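You operate a simulated robot arm through the tools that you are given. There is no shell and no other tool.

The job below is to be done with a simulated robot arm. You get a single attempt, and the scene is never put back.

Task
Level the stand: free the wheels, centre both bubbles and lock it again.

Only the result counts: the job must be done as asked and must still hold three seconds after the hand-in. Knocking over, shifting, dropping, spilling or breaking anything else fails it.

Robot
A 7-joint arm with a two-finger parallel gripper, fixed in place. Base frame: the origin is at the foot of the arm, x ahead of it, y to its left, z up. Readings come in mm, rad, newtons and seconds.
With the tool pointing down near the work surface it reaches from about 400 to 900 mm from the base axis. Its first joint turns from -2.496 to 2.496 rad. Payload 3 kg.
The TCP is the grasp point between the finger pads, 30 mm short of the fingertips. In the tool frame z runs along the fingers and y along their closing line. Largest opening 94 mm; finger width 28, thickness 10; the body of the gripper, 50 by 96 mm, starts 55 mm behind the TCP.
Orientation is told as [roll, pitch, yaw] about the base's x, y, z axes, in that order, counted from this pose: with the fingers straight down and closing along the base's y, the tool's x points along the base's -x, its y along +y and its z along -z.

Tools
- The arm moves only by the tool apply_moves. Its arguments are lists of equal length, an entry for each row: "delta_pos": the shift along the tool's x, y, z in units of 25 mm (1.0 is 25 mm), a list of three; "turn": the turn, a rotation vector about the tool's x, y, z in units of 4 degrees (1.0 is 4 degrees), a list of three; "grip": the finger opening in mm, from 0 to 94. In form: {"delta_pos": [[x, y, z], ...], "turn": [[ax, ay, az], ...], "grip": [grip, ...]}. A call has 1 to 20 rows; each row shifts and turns the commanded pose from where the row before left it, along the tool's axes as they then stand. A call with a number of a shift or a turn outside -1 to 1 is refused whole. A row lasts 0.2 s, in which the tool goes at most 50 mm and 0.15 rad; a call with a longer step from one row to the next is refused whole, and so is a gripper value outside its range. A pose out of reach is approached as far as the arm can. The call stops where the force on the tool passes 40 N (or 10 N more than at its start, if that is more) or the arm is blocked; 0.2 s more then pass. The fingers move at their own pace (about 72 mm/s each) and stop on an object; they squeeze with about 34 N. The grip force told is the motor's: it shows also when the fingers shut on nothing. Time passes only in rows, and 0.2 s behind the last, so rows that do not move let the fingers close. The reply holds the time, the measured pose of the TCP, the force on the tool along the base axes, the opening and the grip force, in the units named above and with some noise, with the torque about the TCP (base axes, N m) and any sound that the robot's microphone picked up, and new pictures: "pictures" is both (left out), scene, wrist or none.
- Cameras (640 x 400 px; columns grow to the right, rows downward): "scene" is fixed at [220.9, -501, 1511.7]; the picture's right is [0.83, -0.56, 0.00], its down [-0.24, -0.35, -0.90] and it looks along [0.50, 0.75, -0.43] (base axes); focal length 358 px, centre (320, 200). "wrist" rides on the gripper at [76, 14, -102] in the tool frame; the picture's right is [-0.18, 0.98, 0.00], its down [-0.75, -0.14, -0.64] and it looks along [-0.63, -0.12, 0.77] (tool axes); focal length 243 px, centre (320, 200). There is no depth. A picture from a camera that has moved, and an enlarged one, comes with that camera's place and axes in the base frame and with its lens.
- zoom(camera, box): a new picture of the part [left, top, right, bottom] of that camera's present view, enlarged. The clock stands still meanwhile.
- job_done(): hands the job in; it is judged then, once.

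Places have to be worked out from the pictures, the camera data and where the tool is seen. Open the gripper and draw the arm clear of the work before you hand the job in, unless the task says otherwise.

The tools are called by a JSON object that holds its "op" and its "data". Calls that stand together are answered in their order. apply_moves: Moves the arm, as the interface text tells. Its arguments: {"type":"object","properties":{"delta_pos":{"type":"array","items":{"type":"array","items":{"type":"number"}}},"turn":{"type":"array","items":{"type":"array","items":{"type":"number"}}},"grip":{"type":"array","items":{"type":"number"}},"pictures":{"type":"string","enum":["both","scene","wrist","none"]}},"required":["delta_pos","turn","grip"]} The other tools are called the same way: zoom (camera, box) takes an enlarged picture of a part of a camera's view; job_done () hands the job in.

At the start:

```text
time_s: 0.0
tool_pos: [509.9, -49.2, 1311.1]
tcp_rot: [-0.001, 0.0, -0.001]
ft_force: [-0.1, 0.6, 0.5]
moment: [0.0, -0.01, -0.01]
opening: 94.1
grasp_force: 0.0
```

scene: 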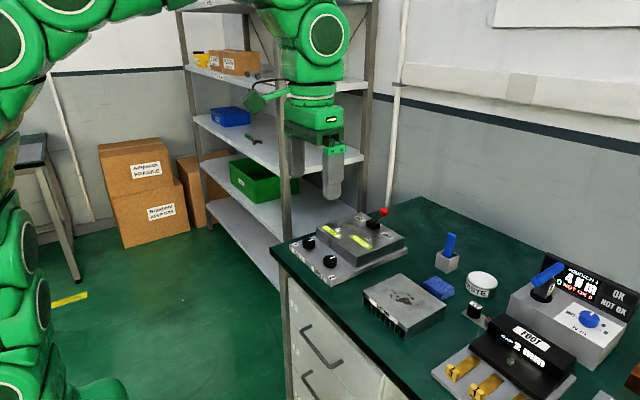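
wrist: 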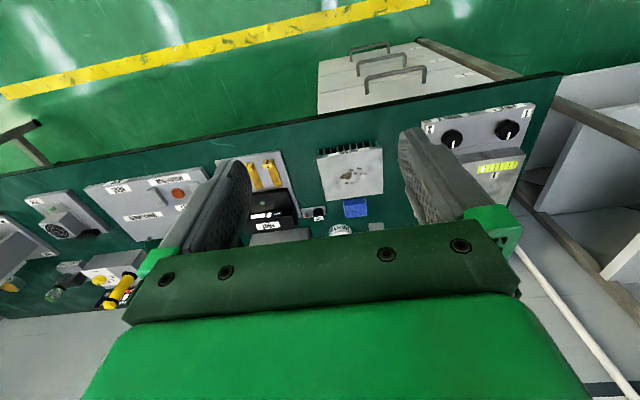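

I see a bench with a levelling stand (two knobs, two yellow-green vials, a red-tipped lever). I zoom in to study it before moving.

{"op": "zoom", "data": {"camera": "scene", "box": [270, 190, 430, 290]}}

{"op": "zoom", "data": {"camera": "wrist", "box": [380, 80, 560, 220]}}

{"op": "zoom", "data": {"camera": "scene", "box": [340, 220, 640, 400]}}

```text
4.00 times, centred on (350, 240) of scene
camera zoom: at [220.9, -501.0, 1511.7], right [0.83, -0.56, 0.0], down [-0.24, -0.35, -0.9], along [0.5, 0.75, -0.43], focal length 1434 px, centre (200, 40)
```

zoom: 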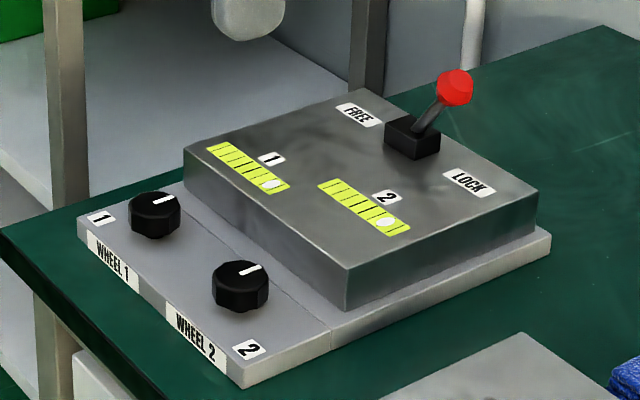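

```text
2.86 times, centred on (470, 150) of wrist
camera zoom: at [433.5, -34.7, 1414.4], right [0.18, 0.98, 0.0], down [0.75, -0.14, 0.64], along [0.63, -0.12, -0.77], focal length 693 px, centre (-109, 343)
```

zoom: 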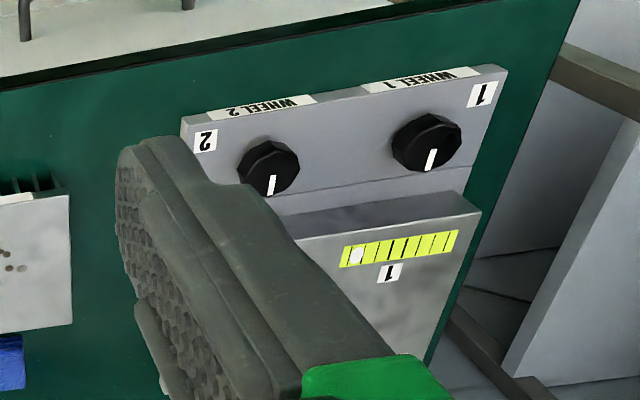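

```text
2.13 times, centred on (490, 310) of scene
camera zoom: at [220.9, -501.0, 1511.7], right [0.83, -0.56, 0.0], down [-0.24, -0.35, -0.9], along [0.5, 0.75, -0.43], focal length 765 px, centre (-43, -35)
```

zoom: 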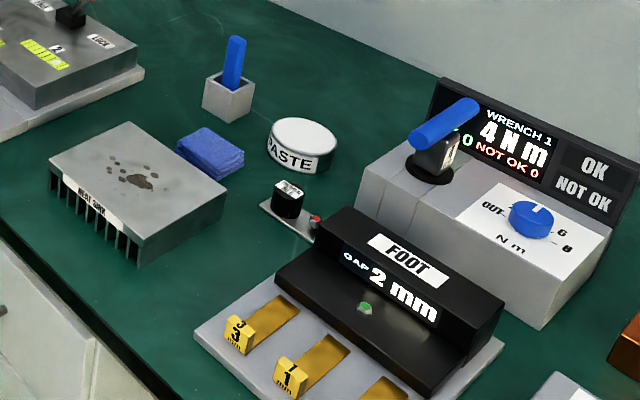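

The stand looks to lie around x 690–1020, y 180–390, with knobs near (741, 344) and (741, 222), and the lever near (965, 240, 985), leaning to LOCK. I move above the near side for a clearer wrist view.

{"op": "apply_moves", "data": {"delta_pos": [[-0.4, 0.969, 0.603], [-0.4, 0.969, 0.603], [-0.4, 0.969, 0.603], [-0.4, 0.969, 0.603], [-0.4, 0.969, 0.603], [-0.4, 0.969, 0.603], [-0.4, 0.969, 0.603], [-0.4, 0.969, 0.603], [-0.4, 0.969, 0.603], [-0.4, 0.969, 0.603], [-0.4, 0.969, 0.603], [-0.4, 0.969, 0.603], [-0.4, 0.969, 0.603], [-0.4, 0.969, 0.603]], "turn": [[0, 0, 0], [0, 0, 0], [0, 0, 0], [0, 0, 0], [0, 0, 0], [0, 0, 0], [0, 0, 0], [0, 0, 0], [0, 0, 0], [0, 0, 0], [0, 0, 0], [0, 0, 0], [0, 0, 0], [0, 0, 0]], "grip": [94, 94, 94, 94, 94, 94, 94, 94, 94, 94, 94, 94, 94, 94]}}

```text
time_s: 3.0
tool_pos: [648.8, 288.3, 1098.9]
tcp_rot: [0.0, 0.001, -0.001]
ft_force: [-0.4, -0.1, -0.3]
moment: [0.01, 0.0, 0.01]
opening: 94.2
grasp_force: 0.0
camera wrist: at [573.3, 303.7, 1201.4], right [0.18, 0.98, 0.0], down [0.75, -0.14, 0.64], along [0.63, -0.12, -0.77], focal length 243 px, centre (320, 200)
```

scene: 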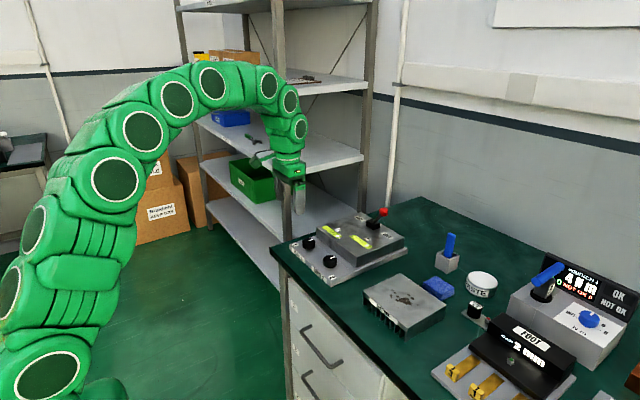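
wrist: 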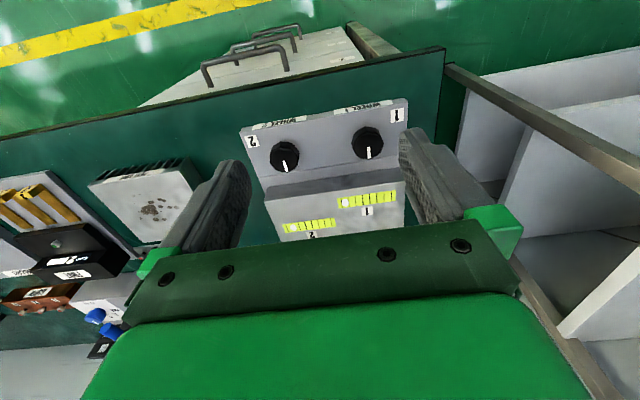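

I zoom both views to refine the knobs, vials and lever positions.

{"op": "zoom", "data": {"camera": "wrist", "box": [230, 80, 430, 250]}}

{"op": "zoom", "data": {"camera": "scene", "box": [340, 195, 420, 265]}}

```text
2.35 times, centred on (330, 165) of wrist
camera zoom: at [573.3, 303.7, 1201.4], right [0.18, 0.98, 0.0], down [0.75, -0.14, 0.64], along [0.63, -0.12, -0.77], focal length 571 px, centre (296, 282)
```

zoom: 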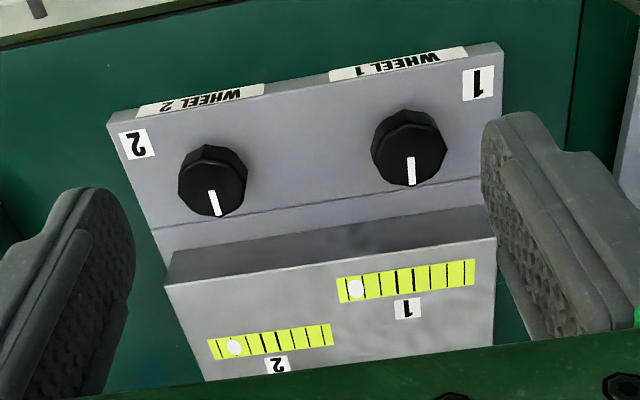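

```text
5.71 times, centred on (380, 230) of scene
camera zoom: at [220.9, -501.0, 1511.7], right [0.83, -0.56, 0.0], down [-0.24, -0.35, -0.9], along [0.5, 0.75, -0.43], focal length 2048 px, centre (-23, 29)
```

zoom: 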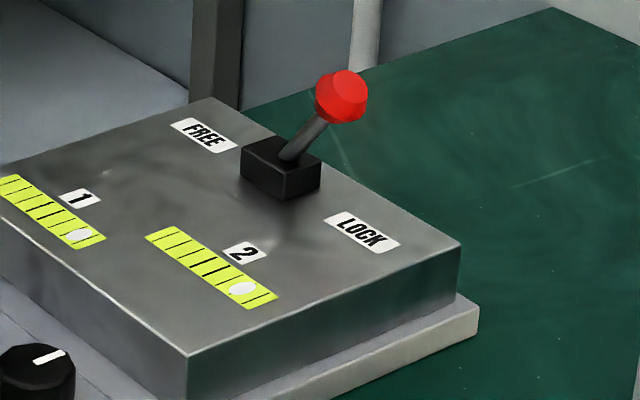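

Knobs measure at about (741, 341) and (741, 220), with tops near z 895. The stand top is about z 909 and the lever ball about (965, 239, 984). I tilt the fingers 40° forward for reach and move to a spot short of the lever.

{"op": "apply_moves", "data": {"delta_pos": [[0, 0, 0], [0, 0, 0], [0, 0, 0], [0, 0, 0], [0, 0, 0], [0, 0, 0], [0, 0, 0], [0, 0, 0], [0, 0, 0], [0, 0, 0], [-0.839, -0.245, 0.906], [-0.839, -0.245, 0.906], [-0.839, -0.245, 0.906], [-0.839, -0.245, 0.906], [-0.839, -0.245, 0.906], [-0.839, -0.245, 0.906], [-0.839, -0.245, 0.906], [-0.839, -0.245, 0.906]], "turn": [[0, -1, 0], [0, -1, 0], [0, -1, 0], [0, -1, 0], [0, -1, 0], [0, -1, 0], [0, -1, 0], [0, -1, 0], [0, -1, 0], [0, -1, 0], [0, 0, 0], [0, 0, 0], [0, 0, 0], [0, 0, 0], [0, 0, 0], [0, 0, 0], [0, 0, 0], [0, 0, 0]], "grip": [80, 80, 80, 80, 80, 80, 80, 80, 80, 80, 80, 80, 80, 80, 80, 80, 80, 80]}}

```text
time_s: 6.8
tool_pos: [896.4, 241.2, 1068.3]
tcp_rot: [-0.001, -0.7, 0.0]
ft_force: [-0.5, -0.7, 0.0]
moment: [0.01, -0.01, 0.0]
opening: 79.9
grasp_force: 0.1
camera wrist: at [771.5, 256.2, 1098.3], right [0.14, 0.98, 0.12], down [0.16, -0.14, 0.98], along [0.98, -0.12, -0.18], focal length 243 px, centre (320, 200)
```

scene: 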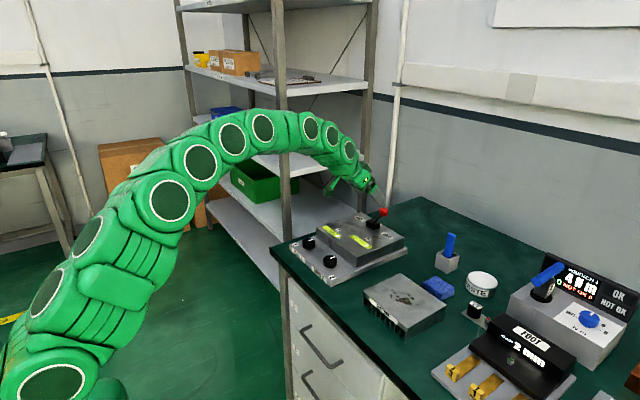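
wrist: 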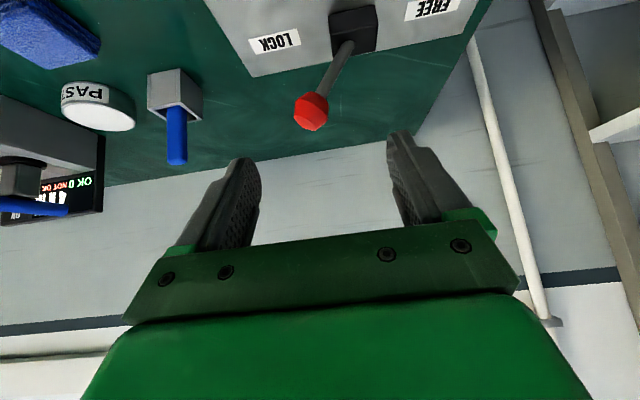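

The ball sits between the open fingers, at about (965, 236, 984). I advance 100 mm along the fingers to straddle it.

{"op": "apply_moves", "data": {"delta_pos": [[0, 0, 1], [0, 0, 1], [0, 0, 1], [0, 0, 1]], "turn": [[0, 0, 0], [0, 0, 0], [0, 0, 0], [0, 0, 0]], "grip": [80, 80, 80, 80]}}

{"op": "zoom", "data": {"camera": "scene", "box": [320, 160, 430, 260]}}

```text
time_s: 7.8
tool_pos: [957.8, 241.3, 992.2]
tcp_rot: [0.0, -0.698, 0.001]
ft_force: [-0.2, 1.4, 0.3]
moment: [-0.01, -0.02, -0.03]
opening: 80.0
grasp_force: 0.0
camera wrist: at [833.8, 254.9, 1022.2], right [0.14, 0.98, 0.12], down [0.16, -0.14, 0.98], along [0.98, -0.12, -0.18], focal length 243 px, centre (320, 200)
```

scene: 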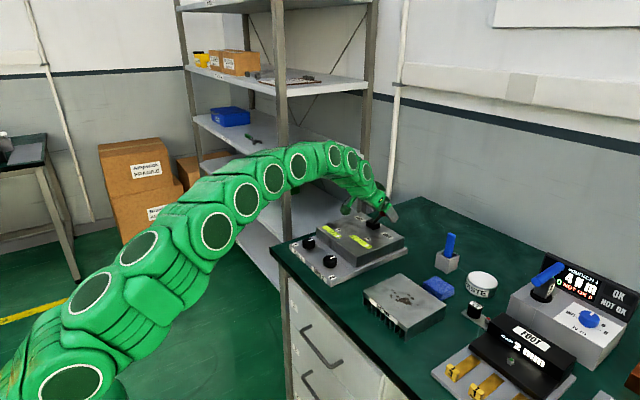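
wrist: 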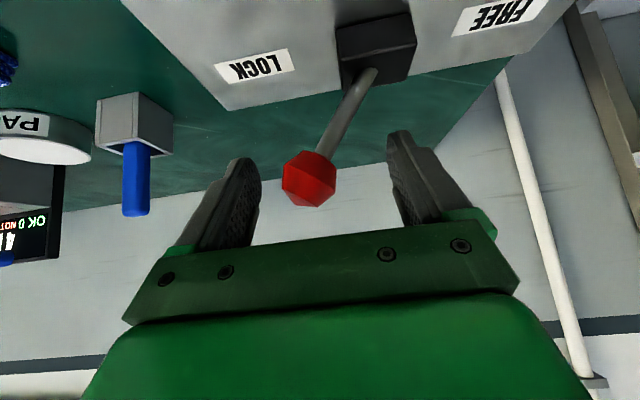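

```text
4.00 times, centred on (375, 210) of scene
camera zoom: at [220.9, -501.0, 1511.7], right [0.83, -0.56, 0.0], down [-0.24, -0.35, -0.9], along [0.5, 0.75, -0.43], focal length 1434 px, centre (100, 160)
```

zoom: 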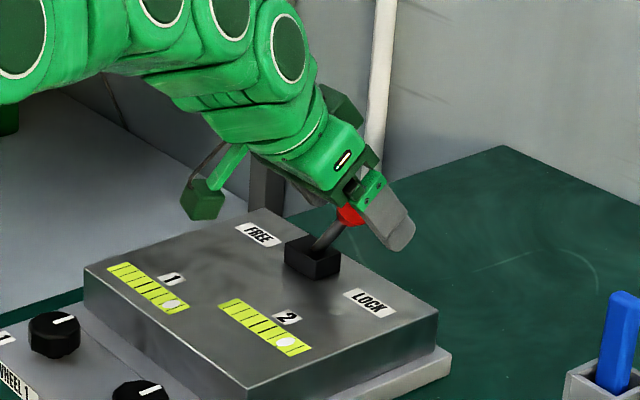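

The ball is between the finger pads. I narrow the opening to 44 mm and sweep in +y to push the lever towards FREE.

{"op": "apply_moves", "data": {"delta_pos": [[0, 0, 0], [0, 0, 0], [0, 0.5, 0], [0, 0.5, 0], [0, 0.5, 0], [0, 0.5, 0], [0, 0.5, 0], [0, 0.5, 0], [0, 0.5, 0]], "turn": [[0, 0, 0], [0, 0, 0], [0, 0, 0], [0, 0, 0], [0, 0, 0], [0, 0, 0], [0, 0, 0], [0, 0, 0], [0, 0, 0]], "grip": [44, 44, 44, 44, 44, 44, 44, 44, 44]}}

{"op": "zoom", "data": {"camera": "scene", "box": [320, 160, 430, 260]}}

```text
time_s: 9.8
tool_pos: [959.8, 328.5, 993.2]
tcp_rot: [0.001, -0.697, -0.003]
ft_force: [1.6, -2.0, -0.2]
moment: [-0.05, -0.02, -0.02]
opening: 45.2
grasp_force: 1.6
camera wrist: at [835.5, 342.6, 1023.0], right [0.14, 0.98, 0.12], down [0.16, -0.14, 0.98], along [0.98, -0.12, -0.18], focal length 243 px, centre (320, 200)
```

scene: 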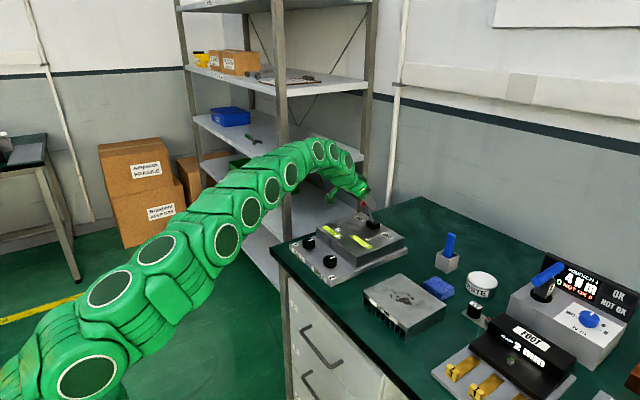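
wrist: 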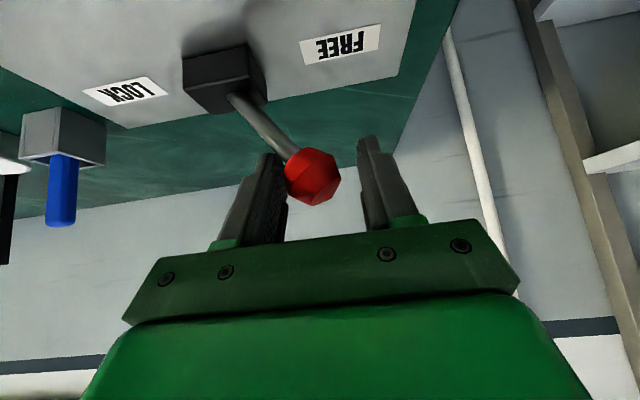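

```text
4.00 times, centred on (375, 210) of scene
camera zoom: at [220.9, -501.0, 1511.7], right [0.83, -0.56, 0.0], down [-0.24, -0.35, -0.9], along [0.5, 0.75, -0.43], focal length 1434 px, centre (100, 160)
```

zoom: 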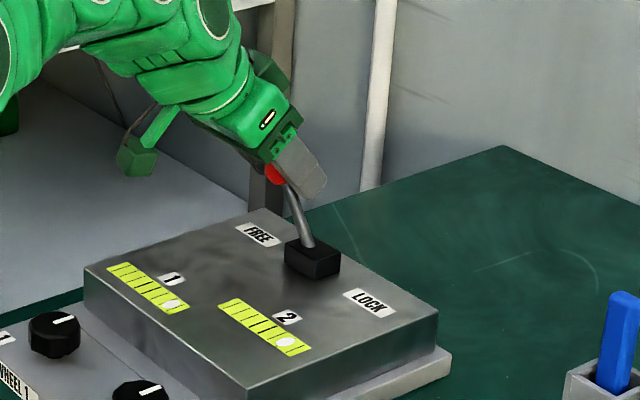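

The lever has swung to the FREE side with the ball near y 324. I push a little further to seat it at the end stop.

{"op": "apply_moves", "data": {"delta_pos": [[0, 0.3, 0], [0, 0.3, 0], [0, 0.3, 0]], "turn": [[0, 0, 0], [0, 0, 0], [0, 0, 0]], "grip": [44, 44, 44]}}

{"op": "zoom", "data": {"camera": "scene", "box": [320, 160, 430, 260]}}

```text
time_s: 10.6
tool_pos: [962.5, 336.8, 994.1]
tcp_rot: [-0.009, -0.696, -0.007]
ft_force: [-7.6, -24.5, 2.2]
moment: [-0.2, 0.33, -0.06]
opening: 58.3
grasp_force: 12.6
stopped in row 3: the force on the tool passed its limit at 46 N (the readings are from after the stop); the commanded pose is now the measured one
camera wrist: at [838.0, 353.2, 1024.0], right [0.15, 0.98, 0.11], down [0.16, -0.14, 0.98], along [0.97, -0.13, -0.18], focal length 243 px, centre (320, 200)
```

scene: 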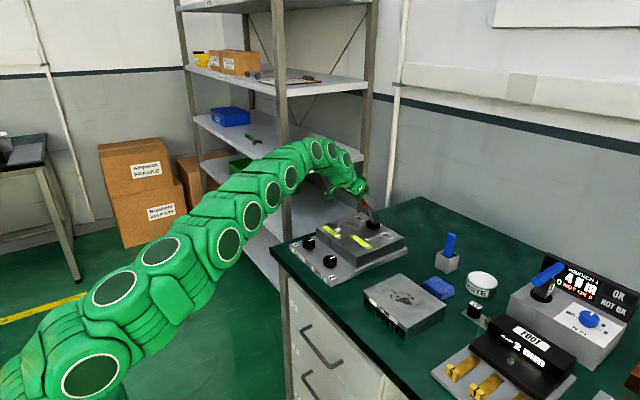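
wrist: 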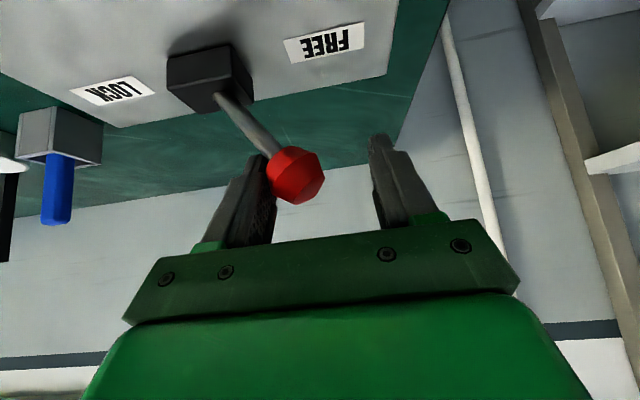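

```text
4.00 times, centred on (375, 210) of scene
camera zoom: at [220.9, -501.0, 1511.7], right [0.83, -0.56, 0.0], down [-0.24, -0.35, -0.9], along [0.5, 0.75, -0.43], focal length 1434 px, centre (100, 160)
```

zoom: 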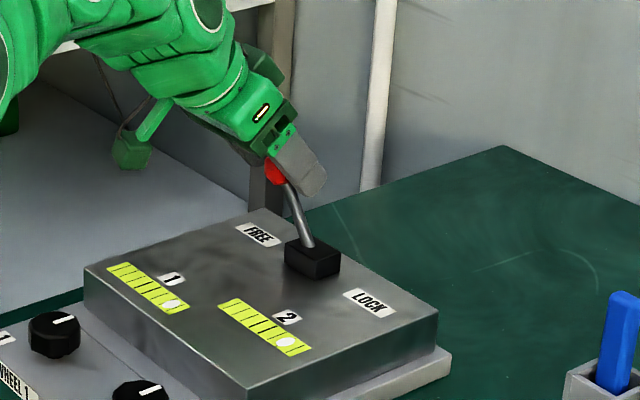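

The lever is at its FREE end stop (46 N against the stop, ball at about y 324). I ease off, open, retract along the fingers and come back upright.

{"op": "apply_moves", "data": {"delta_pos": [[0, -0.3, 0], [0, 0, 0], [0, 0, -1], [0, 0, -1], [0, 0, -1], [0, 0, -1], [0, 0, -1], [0, 0, 0], [0, 0, 0], [0, 0, 0], [0, 0, 0], [0, 0, 0], [0, 0, 0], [0, 0, 0], [0, 0, 0], [0, 0, 0], [0, 0, 0]], "turn": [[0, 0, 0], [0, 0, 0], [0, 0, 0], [0, 0, 0], [0, 0, 0], [0, 0, 0], [0, 0, 0], [0, 1, 0], [0, 1, 0], [0, 1, 0], [0, 1, 0], [0, 1, 0], [0, 1, 0], [0, 1, 0], [0, 1, 0], [0, 1, 0], [0, 1, 0]], "grip": [84, 84, 84, 84, 84, 84, 84, 84, 84, 84, 84, 84, 84, 84, 84, 84, 84]}}

{"op": "zoom", "data": {"camera": "scene", "box": [340, 195, 420, 265]}}

```text
time_s: 14.2
tool_pos: [801.9, 294.7, 1043.9]
tcp_rot: [-0.003, 0.003, -0.008]
ft_force: [0.1, 0.7, -0.2]
moment: [-0.04, -0.01, 0.03]
opening: 84.0
grasp_force: 0.0
out of reach, approached as far as the arm can: row 13, 14, 16, 17
camera wrist: at [726.6, 309.5, 1147.4], right [0.19, 0.98, 0.0], down [0.75, -0.14, 0.64], along [0.63, -0.13, -0.77], focal length 243 px, centre (320, 200)
```

scene: 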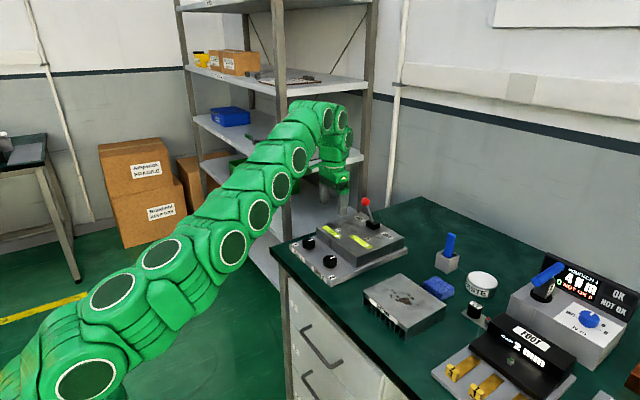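
wrist: 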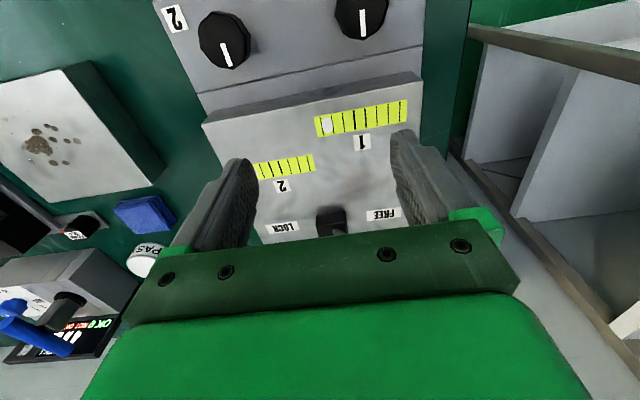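

```text
5.71 times, centred on (380, 230) of scene
camera zoom: at [220.9, -501.0, 1511.7], right [0.83, -0.56, 0.0], down [-0.24, -0.35, -0.9], along [0.5, 0.75, -0.43], focal length 2048 px, centre (-23, 29)
```

zoom: 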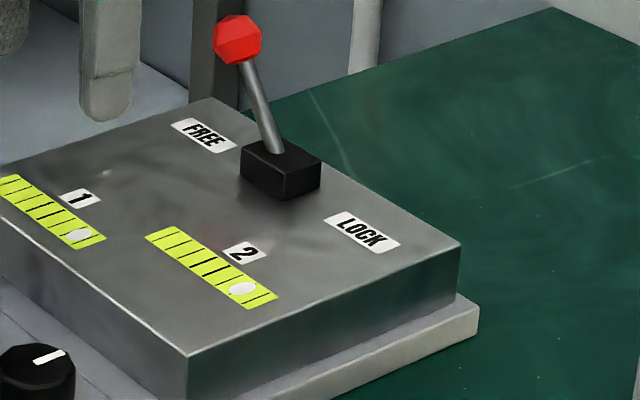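

The lever stays put at FREE. That upright pose was clipped by reach, so I take a small step back towards the robot to see which commanded pose is live.

{"op": "apply_moves", "data": {"delta_pos": [[0.5, 0, 0], [0.5, 0, 0]], "turn": [[0, 0, 0], [0, 0, 0]], "grip": [70, 70], "pictures": "wrist"}}

```text
time_s: 14.8
tool_pos: [776.7, 294.4, 1042.5]
tcp_rot: [-0.007, 0.001, -0.006]
ft_force: [-0.9, 0.1, 0.8]
moment: [0.02, -0.01, -0.02]
opening: 70.1
grasp_force: 0.0
camera wrist: at [701.9, 310.0, 1147.0], right [0.19, 0.98, 0.0], down [0.75, -0.14, 0.64], along [0.63, -0.13, -0.77], focal length 243 px, centre (320, 200)
```

wrist: 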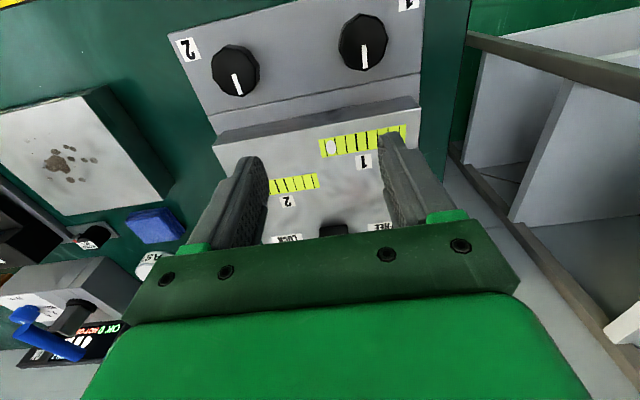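

The commanded pose follows the measured one. I move over knob 1 at about (741, 341), stopping with the fingertips above its top.

{"op": "apply_moves", "data": {"delta_pos": [[0.353, 0.466, 0.8], [0.353, 0.466, 0.8], [0.353, 0.466, 0.8], [0.353, 0.466, 0.8]], "turn": [[0, 0, 0], [0, 0, 0], [0, 0, 0], [0, 0, 0]], "grip": [70, 70, 70, 70]}}

{"op": "zoom", "data": {"camera": "scene", "box": [270, 190, 370, 290]}}

{"op": "zoom", "data": {"camera": "wrist", "box": [200, 80, 440, 230]}}

```text
time_s: 15.8
tool_pos: [744.6, 341.4, 964.7]
tcp_rot: [-0.005, 0.0, -0.008]
ft_force: [-0.7, 0.9, 0.4]
moment: [0.0, 0.0, -0.01]
opening: 70.1
grasp_force: 0.2
camera wrist: at [669.5, 357.3, 1068.6], right [0.19, 0.98, 0.0], down [0.75, -0.14, 0.64], along [0.63, -0.13, -0.77], focal length 243 px, centre (320, 200)
```

scene: 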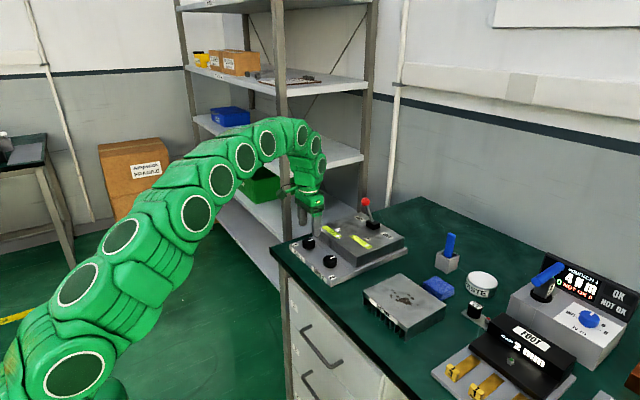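
wrist: 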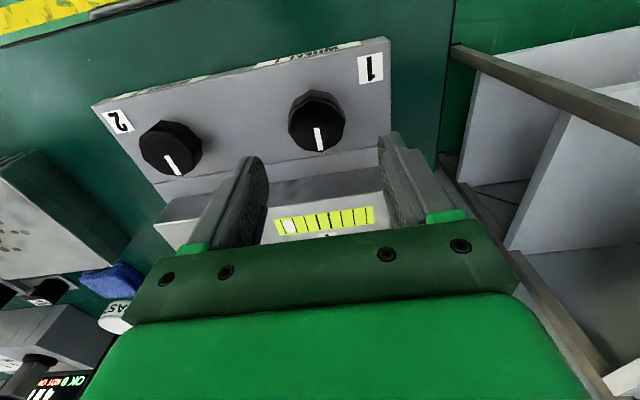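

```text
4.00 times, centred on (320, 240) of scene
camera zoom: at [220.9, -501.0, 1511.7], right [0.83, -0.56, 0.0], down [-0.24, -0.35, -0.9], along [0.5, 0.75, -0.43], focal length 1434 px, centre (320, 40)
```

zoom: 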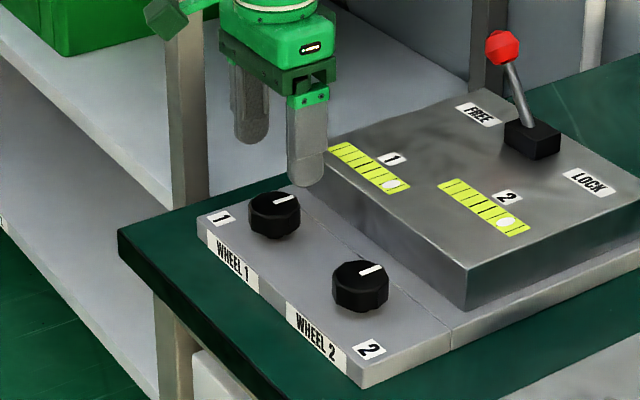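

```text
2.67 times, centred on (320, 155) of wrist
camera zoom: at [669.5, 357.3, 1068.6], right [0.19, 0.98, 0.0], down [0.75, -0.14, 0.64], along [0.63, -0.13, -0.77], focal length 647 px, centre (320, 320)
```

zoom: 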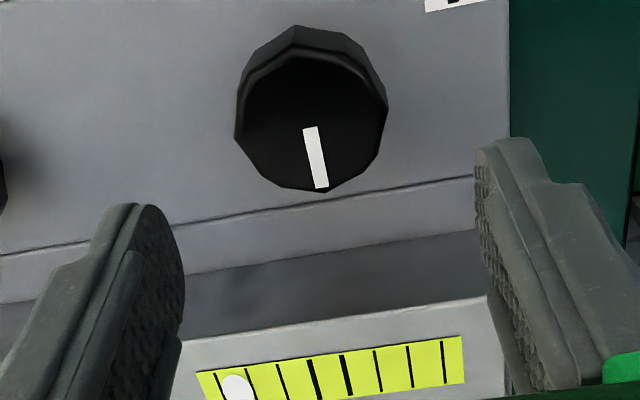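

Knob 1 is centred at about (742.5, 341), roughly 42 mm across with its top near z 895. The vial target is the gap between the two thick middle lines. I lower onto knob 1 with a 62 mm opening and close.

{"op": "apply_moves", "data": {"delta_pos": [[0.084, 0, 0.5], [0, 0, 0.5], [0, 0, 0.5], [0, 0, 0.35], [0, 0, 0.25], [0, 0, 0]], "turn": [[0, 0, 0], [0, 0, 0], [0, 0, 0], [0, 0, 0], [0, 0, 0], [0, 0, 0]], "grip": [62, 62, 62, 62, 62, 62]}}

{"op": "zoom", "data": {"camera": "scene", "box": [270, 190, 370, 290]}}

{"op": "zoom", "data": {"camera": "wrist", "box": [200, 80, 440, 230]}}

```text
time_s: 17.2
tool_pos: [740.3, 342.1, 911.6]
tcp_rot: [-0.006, 0.001, -0.007]
ft_force: [-0.7, 0.8, 0.6]
moment: [0.02, -0.03, 0.02]
opening: 62.0
grasp_force: 0.1
camera wrist: at [664.9, 357.2, 1014.6], right [0.19, 0.98, 0.0], down [0.75, -0.14, 0.64], along [0.63, -0.13, -0.77], focal length 243 px, centre (320, 200)
```

scene: 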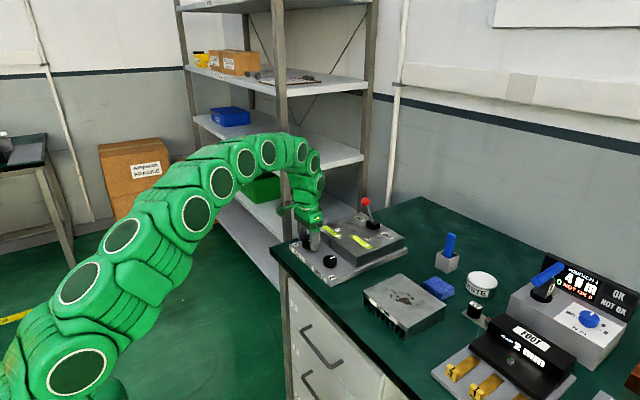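
wrist: 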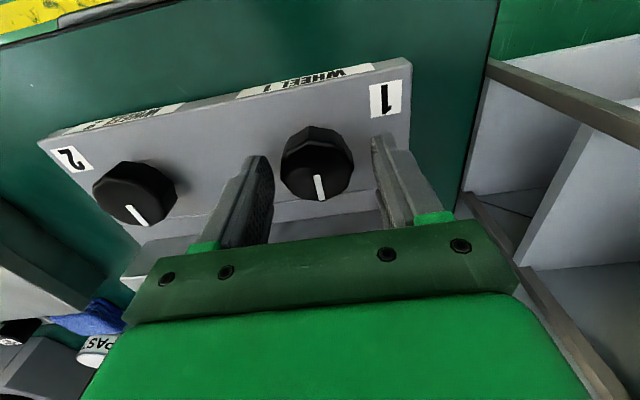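

```text
4.00 times, centred on (320, 240) of scene
camera zoom: at [220.9, -501.0, 1511.7], right [0.83, -0.56, 0.0], down [-0.24, -0.35, -0.9], along [0.5, 0.75, -0.43], focal length 1434 px, centre (320, 40)
```

zoom: 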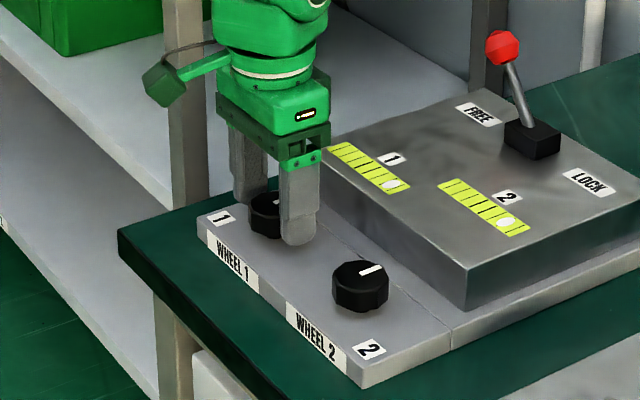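

```text
2.67 times, centred on (320, 155) of wrist
camera zoom: at [664.9, 357.2, 1014.6], right [0.19, 0.98, 0.0], down [0.75, -0.14, 0.64], along [0.63, -0.13, -0.77], focal length 647 px, centre (320, 320)
```

zoom: 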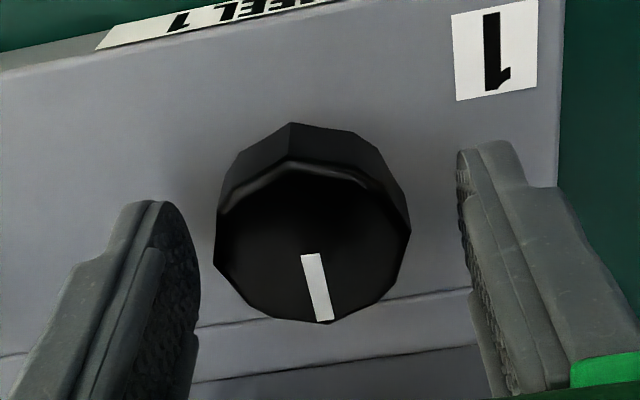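

The fingers straddle knob 1 evenly with no contact. I close on it and make a small +20° test turn, which is clockwise seen from above.

{"op": "apply_moves", "data": {"delta_pos": [[0, 0, 0], [0, 0, 0], [0, 0, 0], [0, 0, 0], [0, 0, 0], [0, 0, 0], [0, 0, 0], [0, 0, 0], [0, 0, 0]], "turn": [[0, 0, 0], [0, 0, 0], [0, 0, 0], [0, 0, 1], [0, 0, 1], [0, 0, 1], [0, 0, 1], [0, 0, 1], [0, 0, 0]], "grip": [36, 36, 36, 36, 36, 36, 36, 36, 36]}}

{"op": "zoom", "data": {"camera": "scene", "box": [270, 190, 420, 290]}}

{"op": "zoom", "data": {"camera": "scene", "box": [340, 220, 380, 250]}}

```text
time_s: 19.2
tool_pos: [740.4, 341.1, 911.1]
tcp_rot: [-0.003, -0.001, -0.36]
ft_force: [-5.6, -14.9, -5.1]
moment: [-0.07, 0.18, -0.01]
opening: 45.1
grasp_force: 7.2
camera wrist: at [674.3, 381.9, 1015.7], right [0.52, 0.86, 0.0], down [0.66, -0.39, 0.64], along [0.55, -0.33, -0.77], focal length 243 px, centre (320, 200)
```

scene: 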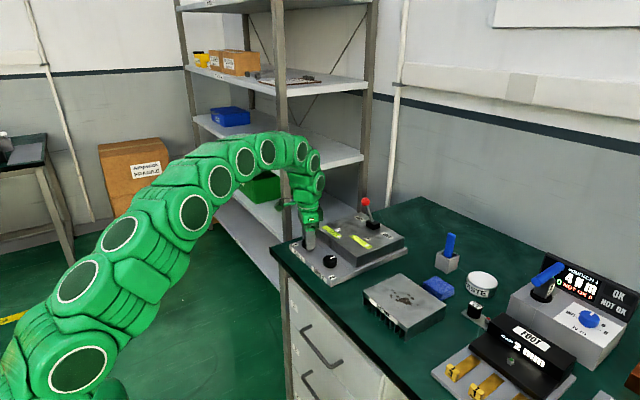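
wrist: 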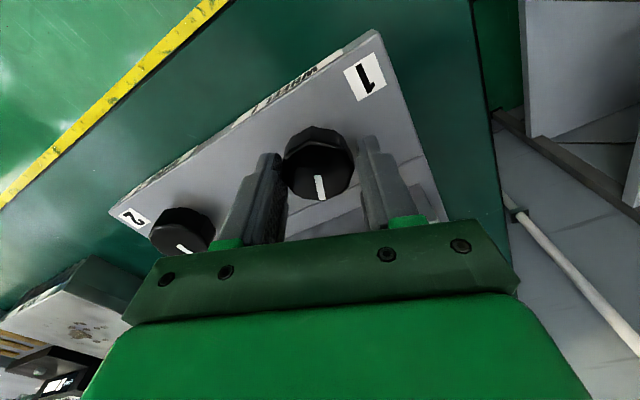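

```text
4.00 times, centred on (345, 240) of scene
camera zoom: at [220.9, -501.0, 1511.7], right [0.83, -0.56, 0.0], down [-0.24, -0.35, -0.9], along [0.5, 0.75, -0.43], focal length 1434 px, centre (220, 40)
```

zoom: 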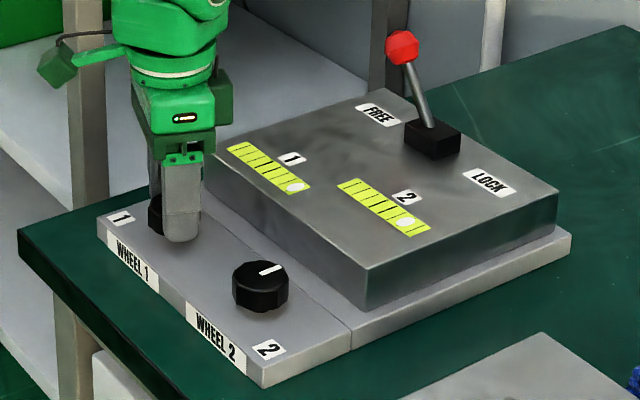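

```text
13.33 times, centred on (360, 235) of scene
camera zoom: at [220.9, -501.0, 1511.7], right [0.83, -0.56, 0.0], down [-0.24, -0.35, -0.9], along [0.5, 0.75, -0.43], focal length 4780 px, centre (-213, -267)
```

zoom: 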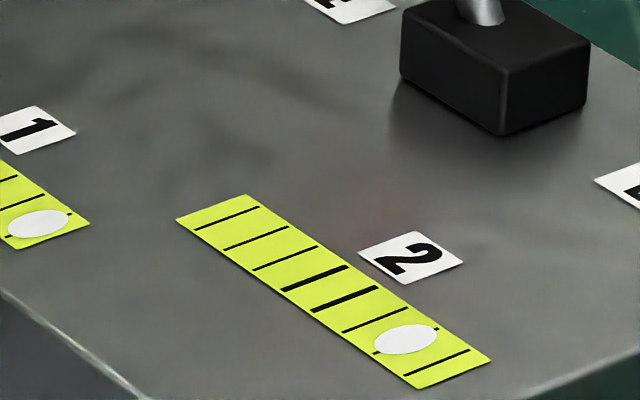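

The knob turned with the gripper. I zoom on vial 1 to see which way its bubble went.

{"op": "zoom", "data": {"camera": "scene", "box": [320, 215, 380, 255]}}

```text
10.00 times, centred on (350, 235) of scene
camera zoom: at [220.9, -501.0, 1511.7], right [0.83, -0.56, 0.0], down [-0.24, -0.35, -0.9], along [0.5, 0.75, -0.43], focal length 3585 px, centre (20, -150)
```

zoom: 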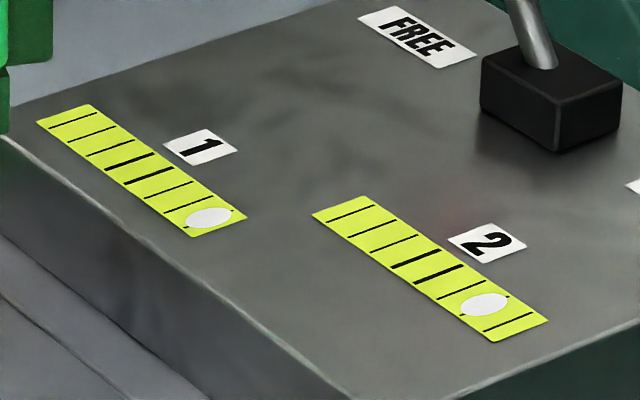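

Clockwise moved bubble 1 about 0.6 division further towards the end, so it needs counter-clockwise. I turn back 80° and check.

{"op": "apply_moves", "data": {"delta_pos": [[0, 0, 0], [0, 0, 0], [0, 0, 0], [0, 0, 0], [0, 0, 0], [0, 0, 0], [0, 0, 0], [0, 0, 0], [0, 0, 0], [0, 0, 0], [0, 0, 0], [0, 0, 0], [0, 0, 0], [0, 0, 0], [0, 0, 0], [0, 0, 0], [0, 0, 0], [0, 0, 0], [0, 0, 0], [0, 0, 0]], "turn": [[0, 0, -1], [0, 0, -1], [0, 0, -1], [0, 0, -1], [0, 0, -1], [0, 0, -1], [0, 0, -1], [0, 0, -1], [0, 0, -1], [0, 0, -1], [0, 0, -1], [0, 0, -1], [0, 0, -1], [0, 0, -1], [0, 0, -1], [0, 0, -1], [0, 0, -1], [0, 0, -1], [0, 0, -1], [0, 0, -1]], "grip": [36, 36, 36, 36, 36, 36, 36, 36, 36, 36, 36, 36, 36, 36, 36, 36, 36, 36, 36, 36]}}

{"op": "zoom", "data": {"camera": "scene", "box": [320, 215, 380, 255]}}

```text
time_s: 23.4
tool_pos: [742.1, 341.8, 912.0]
tcp_rot: [-0.001, 0.004, 1.042]
ft_force: [9.1, -5.4, -0.6]
moment: [-0.26, -0.04, 0.01]
opening: 42.4
grasp_force: 5.9
camera wrist: at [690.2, 284.1, 1015.5], right [-0.76, 0.66, 0.0], down [0.5, 0.58, 0.64], along [0.42, 0.48, -0.77], focal length 243 px, centre (320, 200)
```

scene: 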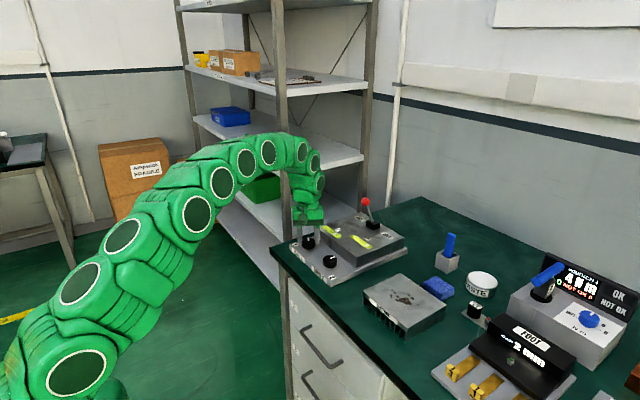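
wrist: 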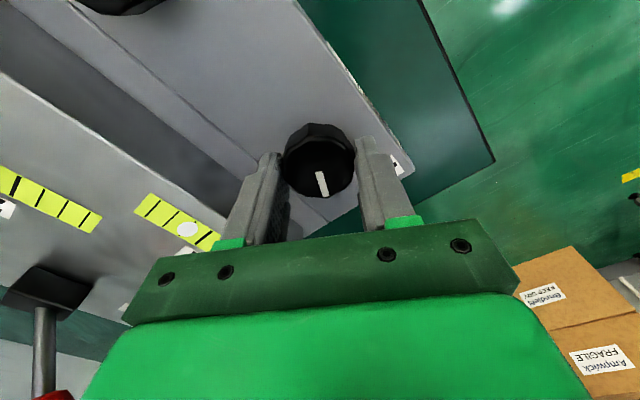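

```text
10.00 times, centred on (350, 235) of scene
camera zoom: at [220.9, -501.0, 1511.7], right [0.83, -0.56, 0.0], down [-0.24, -0.35, -0.9], along [0.5, 0.75, -0.43], focal length 3585 px, centre (20, -150)
```

zoom: 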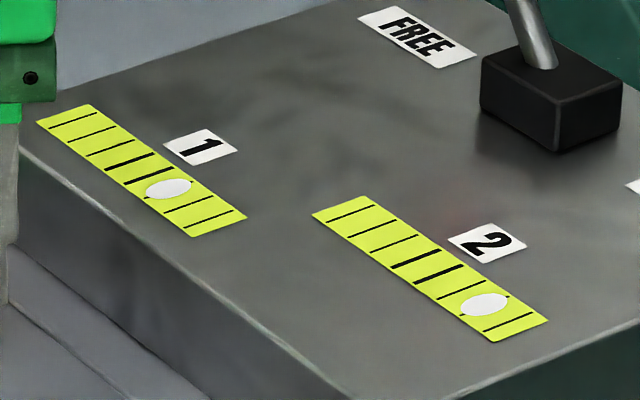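

Bubble 1 is now roughly 1.5 divisions from centre and bubble 2 hasn't moved. I turn another 44° counter-clockwise.

{"op": "apply_moves", "data": {"delta_pos": [[0, 0, 0], [0, 0, 0], [0, 0, 0], [0, 0, 0], [0, 0, 0], [0, 0, 0], [0, 0, 0], [0, 0, 0], [0, 0, 0], [0, 0, 0], [0, 0, 0], [0, 0, 0]], "turn": [[0, 0, -1], [0, 0, -1], [0, 0, -1], [0, 0, -1], [0, 0, -1], [0, 0, -1], [0, 0, -1], [0, 0, -1], [0, 0, -1], [0, 0, -1], [0, 0, -1], [0, 0, 0]], "grip": [36, 36, 36, 36, 36, 36, 36, 36, 36, 36, 36, 36]}}

{"op": "zoom", "data": {"camera": "scene", "box": [320, 215, 380, 255]}}

{"op": "zoom", "data": {"camera": "scene", "box": [320, 220, 350, 242]}}

```text
time_s: 25.0
tool_pos: [740.0, 342.0, 913.7]
tcp_rot: [0.003, 0.004, 1.537]
ft_force: [-11.9, -6.6, 11.8]
moment: [0.13, -0.13, -0.07]
opening: 41.5
grasp_force: 45.2
stopped in row 8: the force on the tool passed its limit at 42 N (the readings are from after the stop); the commanded pose is now the measured one
camera wrist: at [723.8, 267.2, 1015.7], right [-0.98, 0.22, 0.0], down [0.17, 0.75, 0.64], along [0.14, 0.62, -0.77], focal length 243 px, centre (320, 200)
```

scene: 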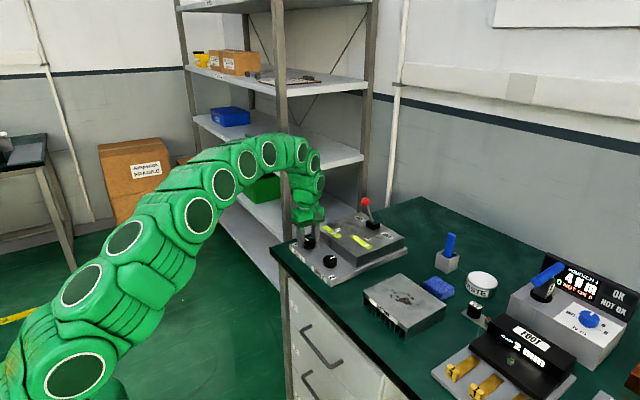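
wrist: 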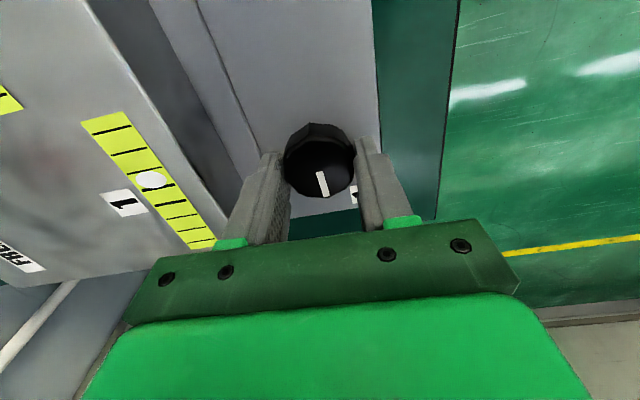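

```text
10.00 times, centred on (350, 235) of scene
camera zoom: at [220.9, -501.0, 1511.7], right [0.83, -0.56, 0.0], down [-0.24, -0.35, -0.9], along [0.5, 0.75, -0.43], focal length 3585 px, centre (20, -150)
```

zoom: 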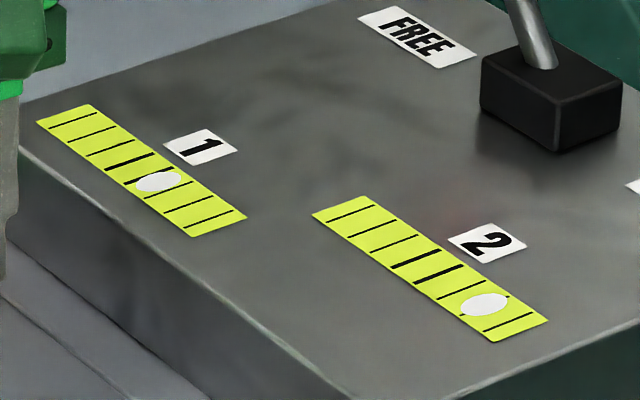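

```text
16.00 times, centred on (335, 231) of scene
camera zoom: at [220.9, -501.0, 1511.7], right [0.83, -0.56, 0.0], down [-0.24, -0.35, -0.9], along [0.5, 0.75, -0.43], focal length 5735 px, centre (80, -296)
```

zoom: 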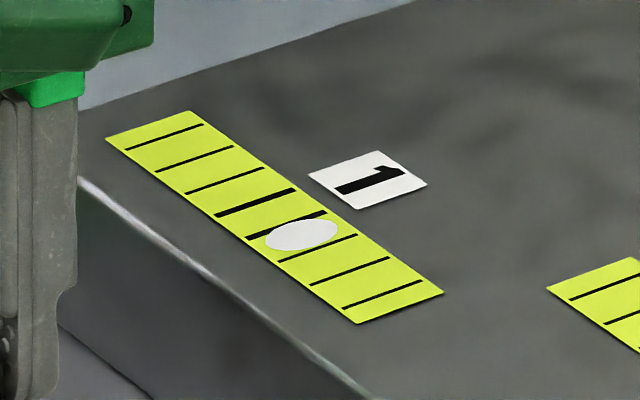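

The turn stopped at 42 N of side load while the bubble came to about one division from centre. I release, let it settle and look again before regripping.

{"op": "apply_moves", "data": {"delta_pos": [[0, 0, 0], [0, 0, 0], [0, 0, 0], [0, 0, 0]], "turn": [[0, 0, 0], [0, 0, 0], [0, 0, 0], [0, 0, 0]], "grip": [62, 62, 62, 62]}}

{"op": "zoom", "data": {"camera": "scene", "box": [320, 220, 350, 242]}}

{"op": "zoom", "data": {"camera": "wrist", "box": [200, 80, 440, 230]}}

```text
time_s: 26.0
tool_pos: [740.4, 342.5, 912.1]
tcp_rot: [0.003, 0.005, 1.536]
ft_force: [0.1, 0.3, -0.1]
moment: [0.01, -0.02, 0.01]
opening: 61.9
grasp_force: 0.0
camera wrist: at [724.1, 267.4, 1015.4], right [-0.98, 0.22, 0.0], down [0.17, 0.75, 0.64], along [0.14, 0.62, -0.77], focal length 243 px, centre (320, 200)
```

scene: 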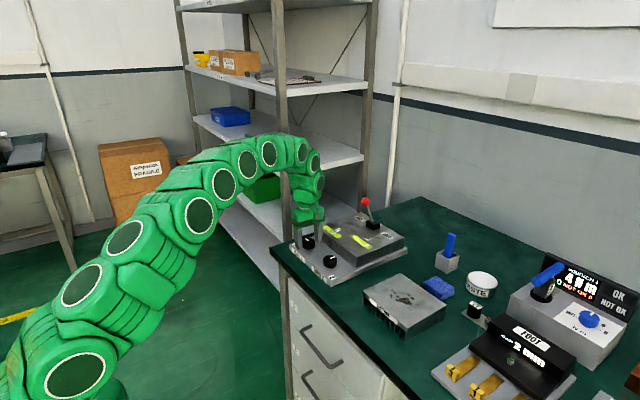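
wrist: 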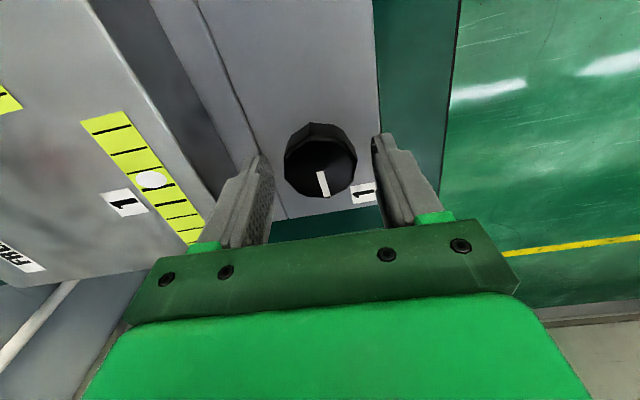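

```text
16.00 times, centred on (335, 231) of scene
camera zoom: at [220.9, -501.0, 1511.7], right [0.83, -0.56, 0.0], down [-0.24, -0.35, -0.9], along [0.5, 0.75, -0.43], focal length 5735 px, centre (80, -296)
```

zoom: 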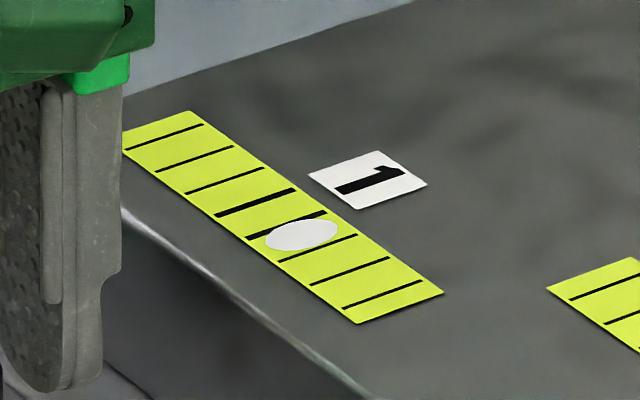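

```text
2.67 times, centred on (320, 155) of wrist
camera zoom: at [724.1, 267.4, 1015.4], right [-0.98, 0.22, 0.0], down [0.17, 0.75, 0.64], along [0.14, 0.62, -0.77], focal length 647 px, centre (320, 320)
```

zoom: 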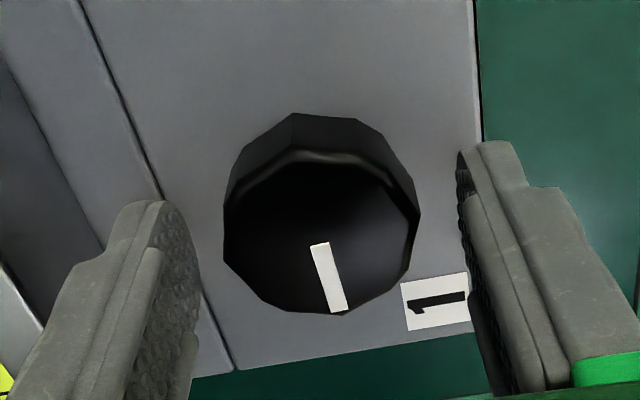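

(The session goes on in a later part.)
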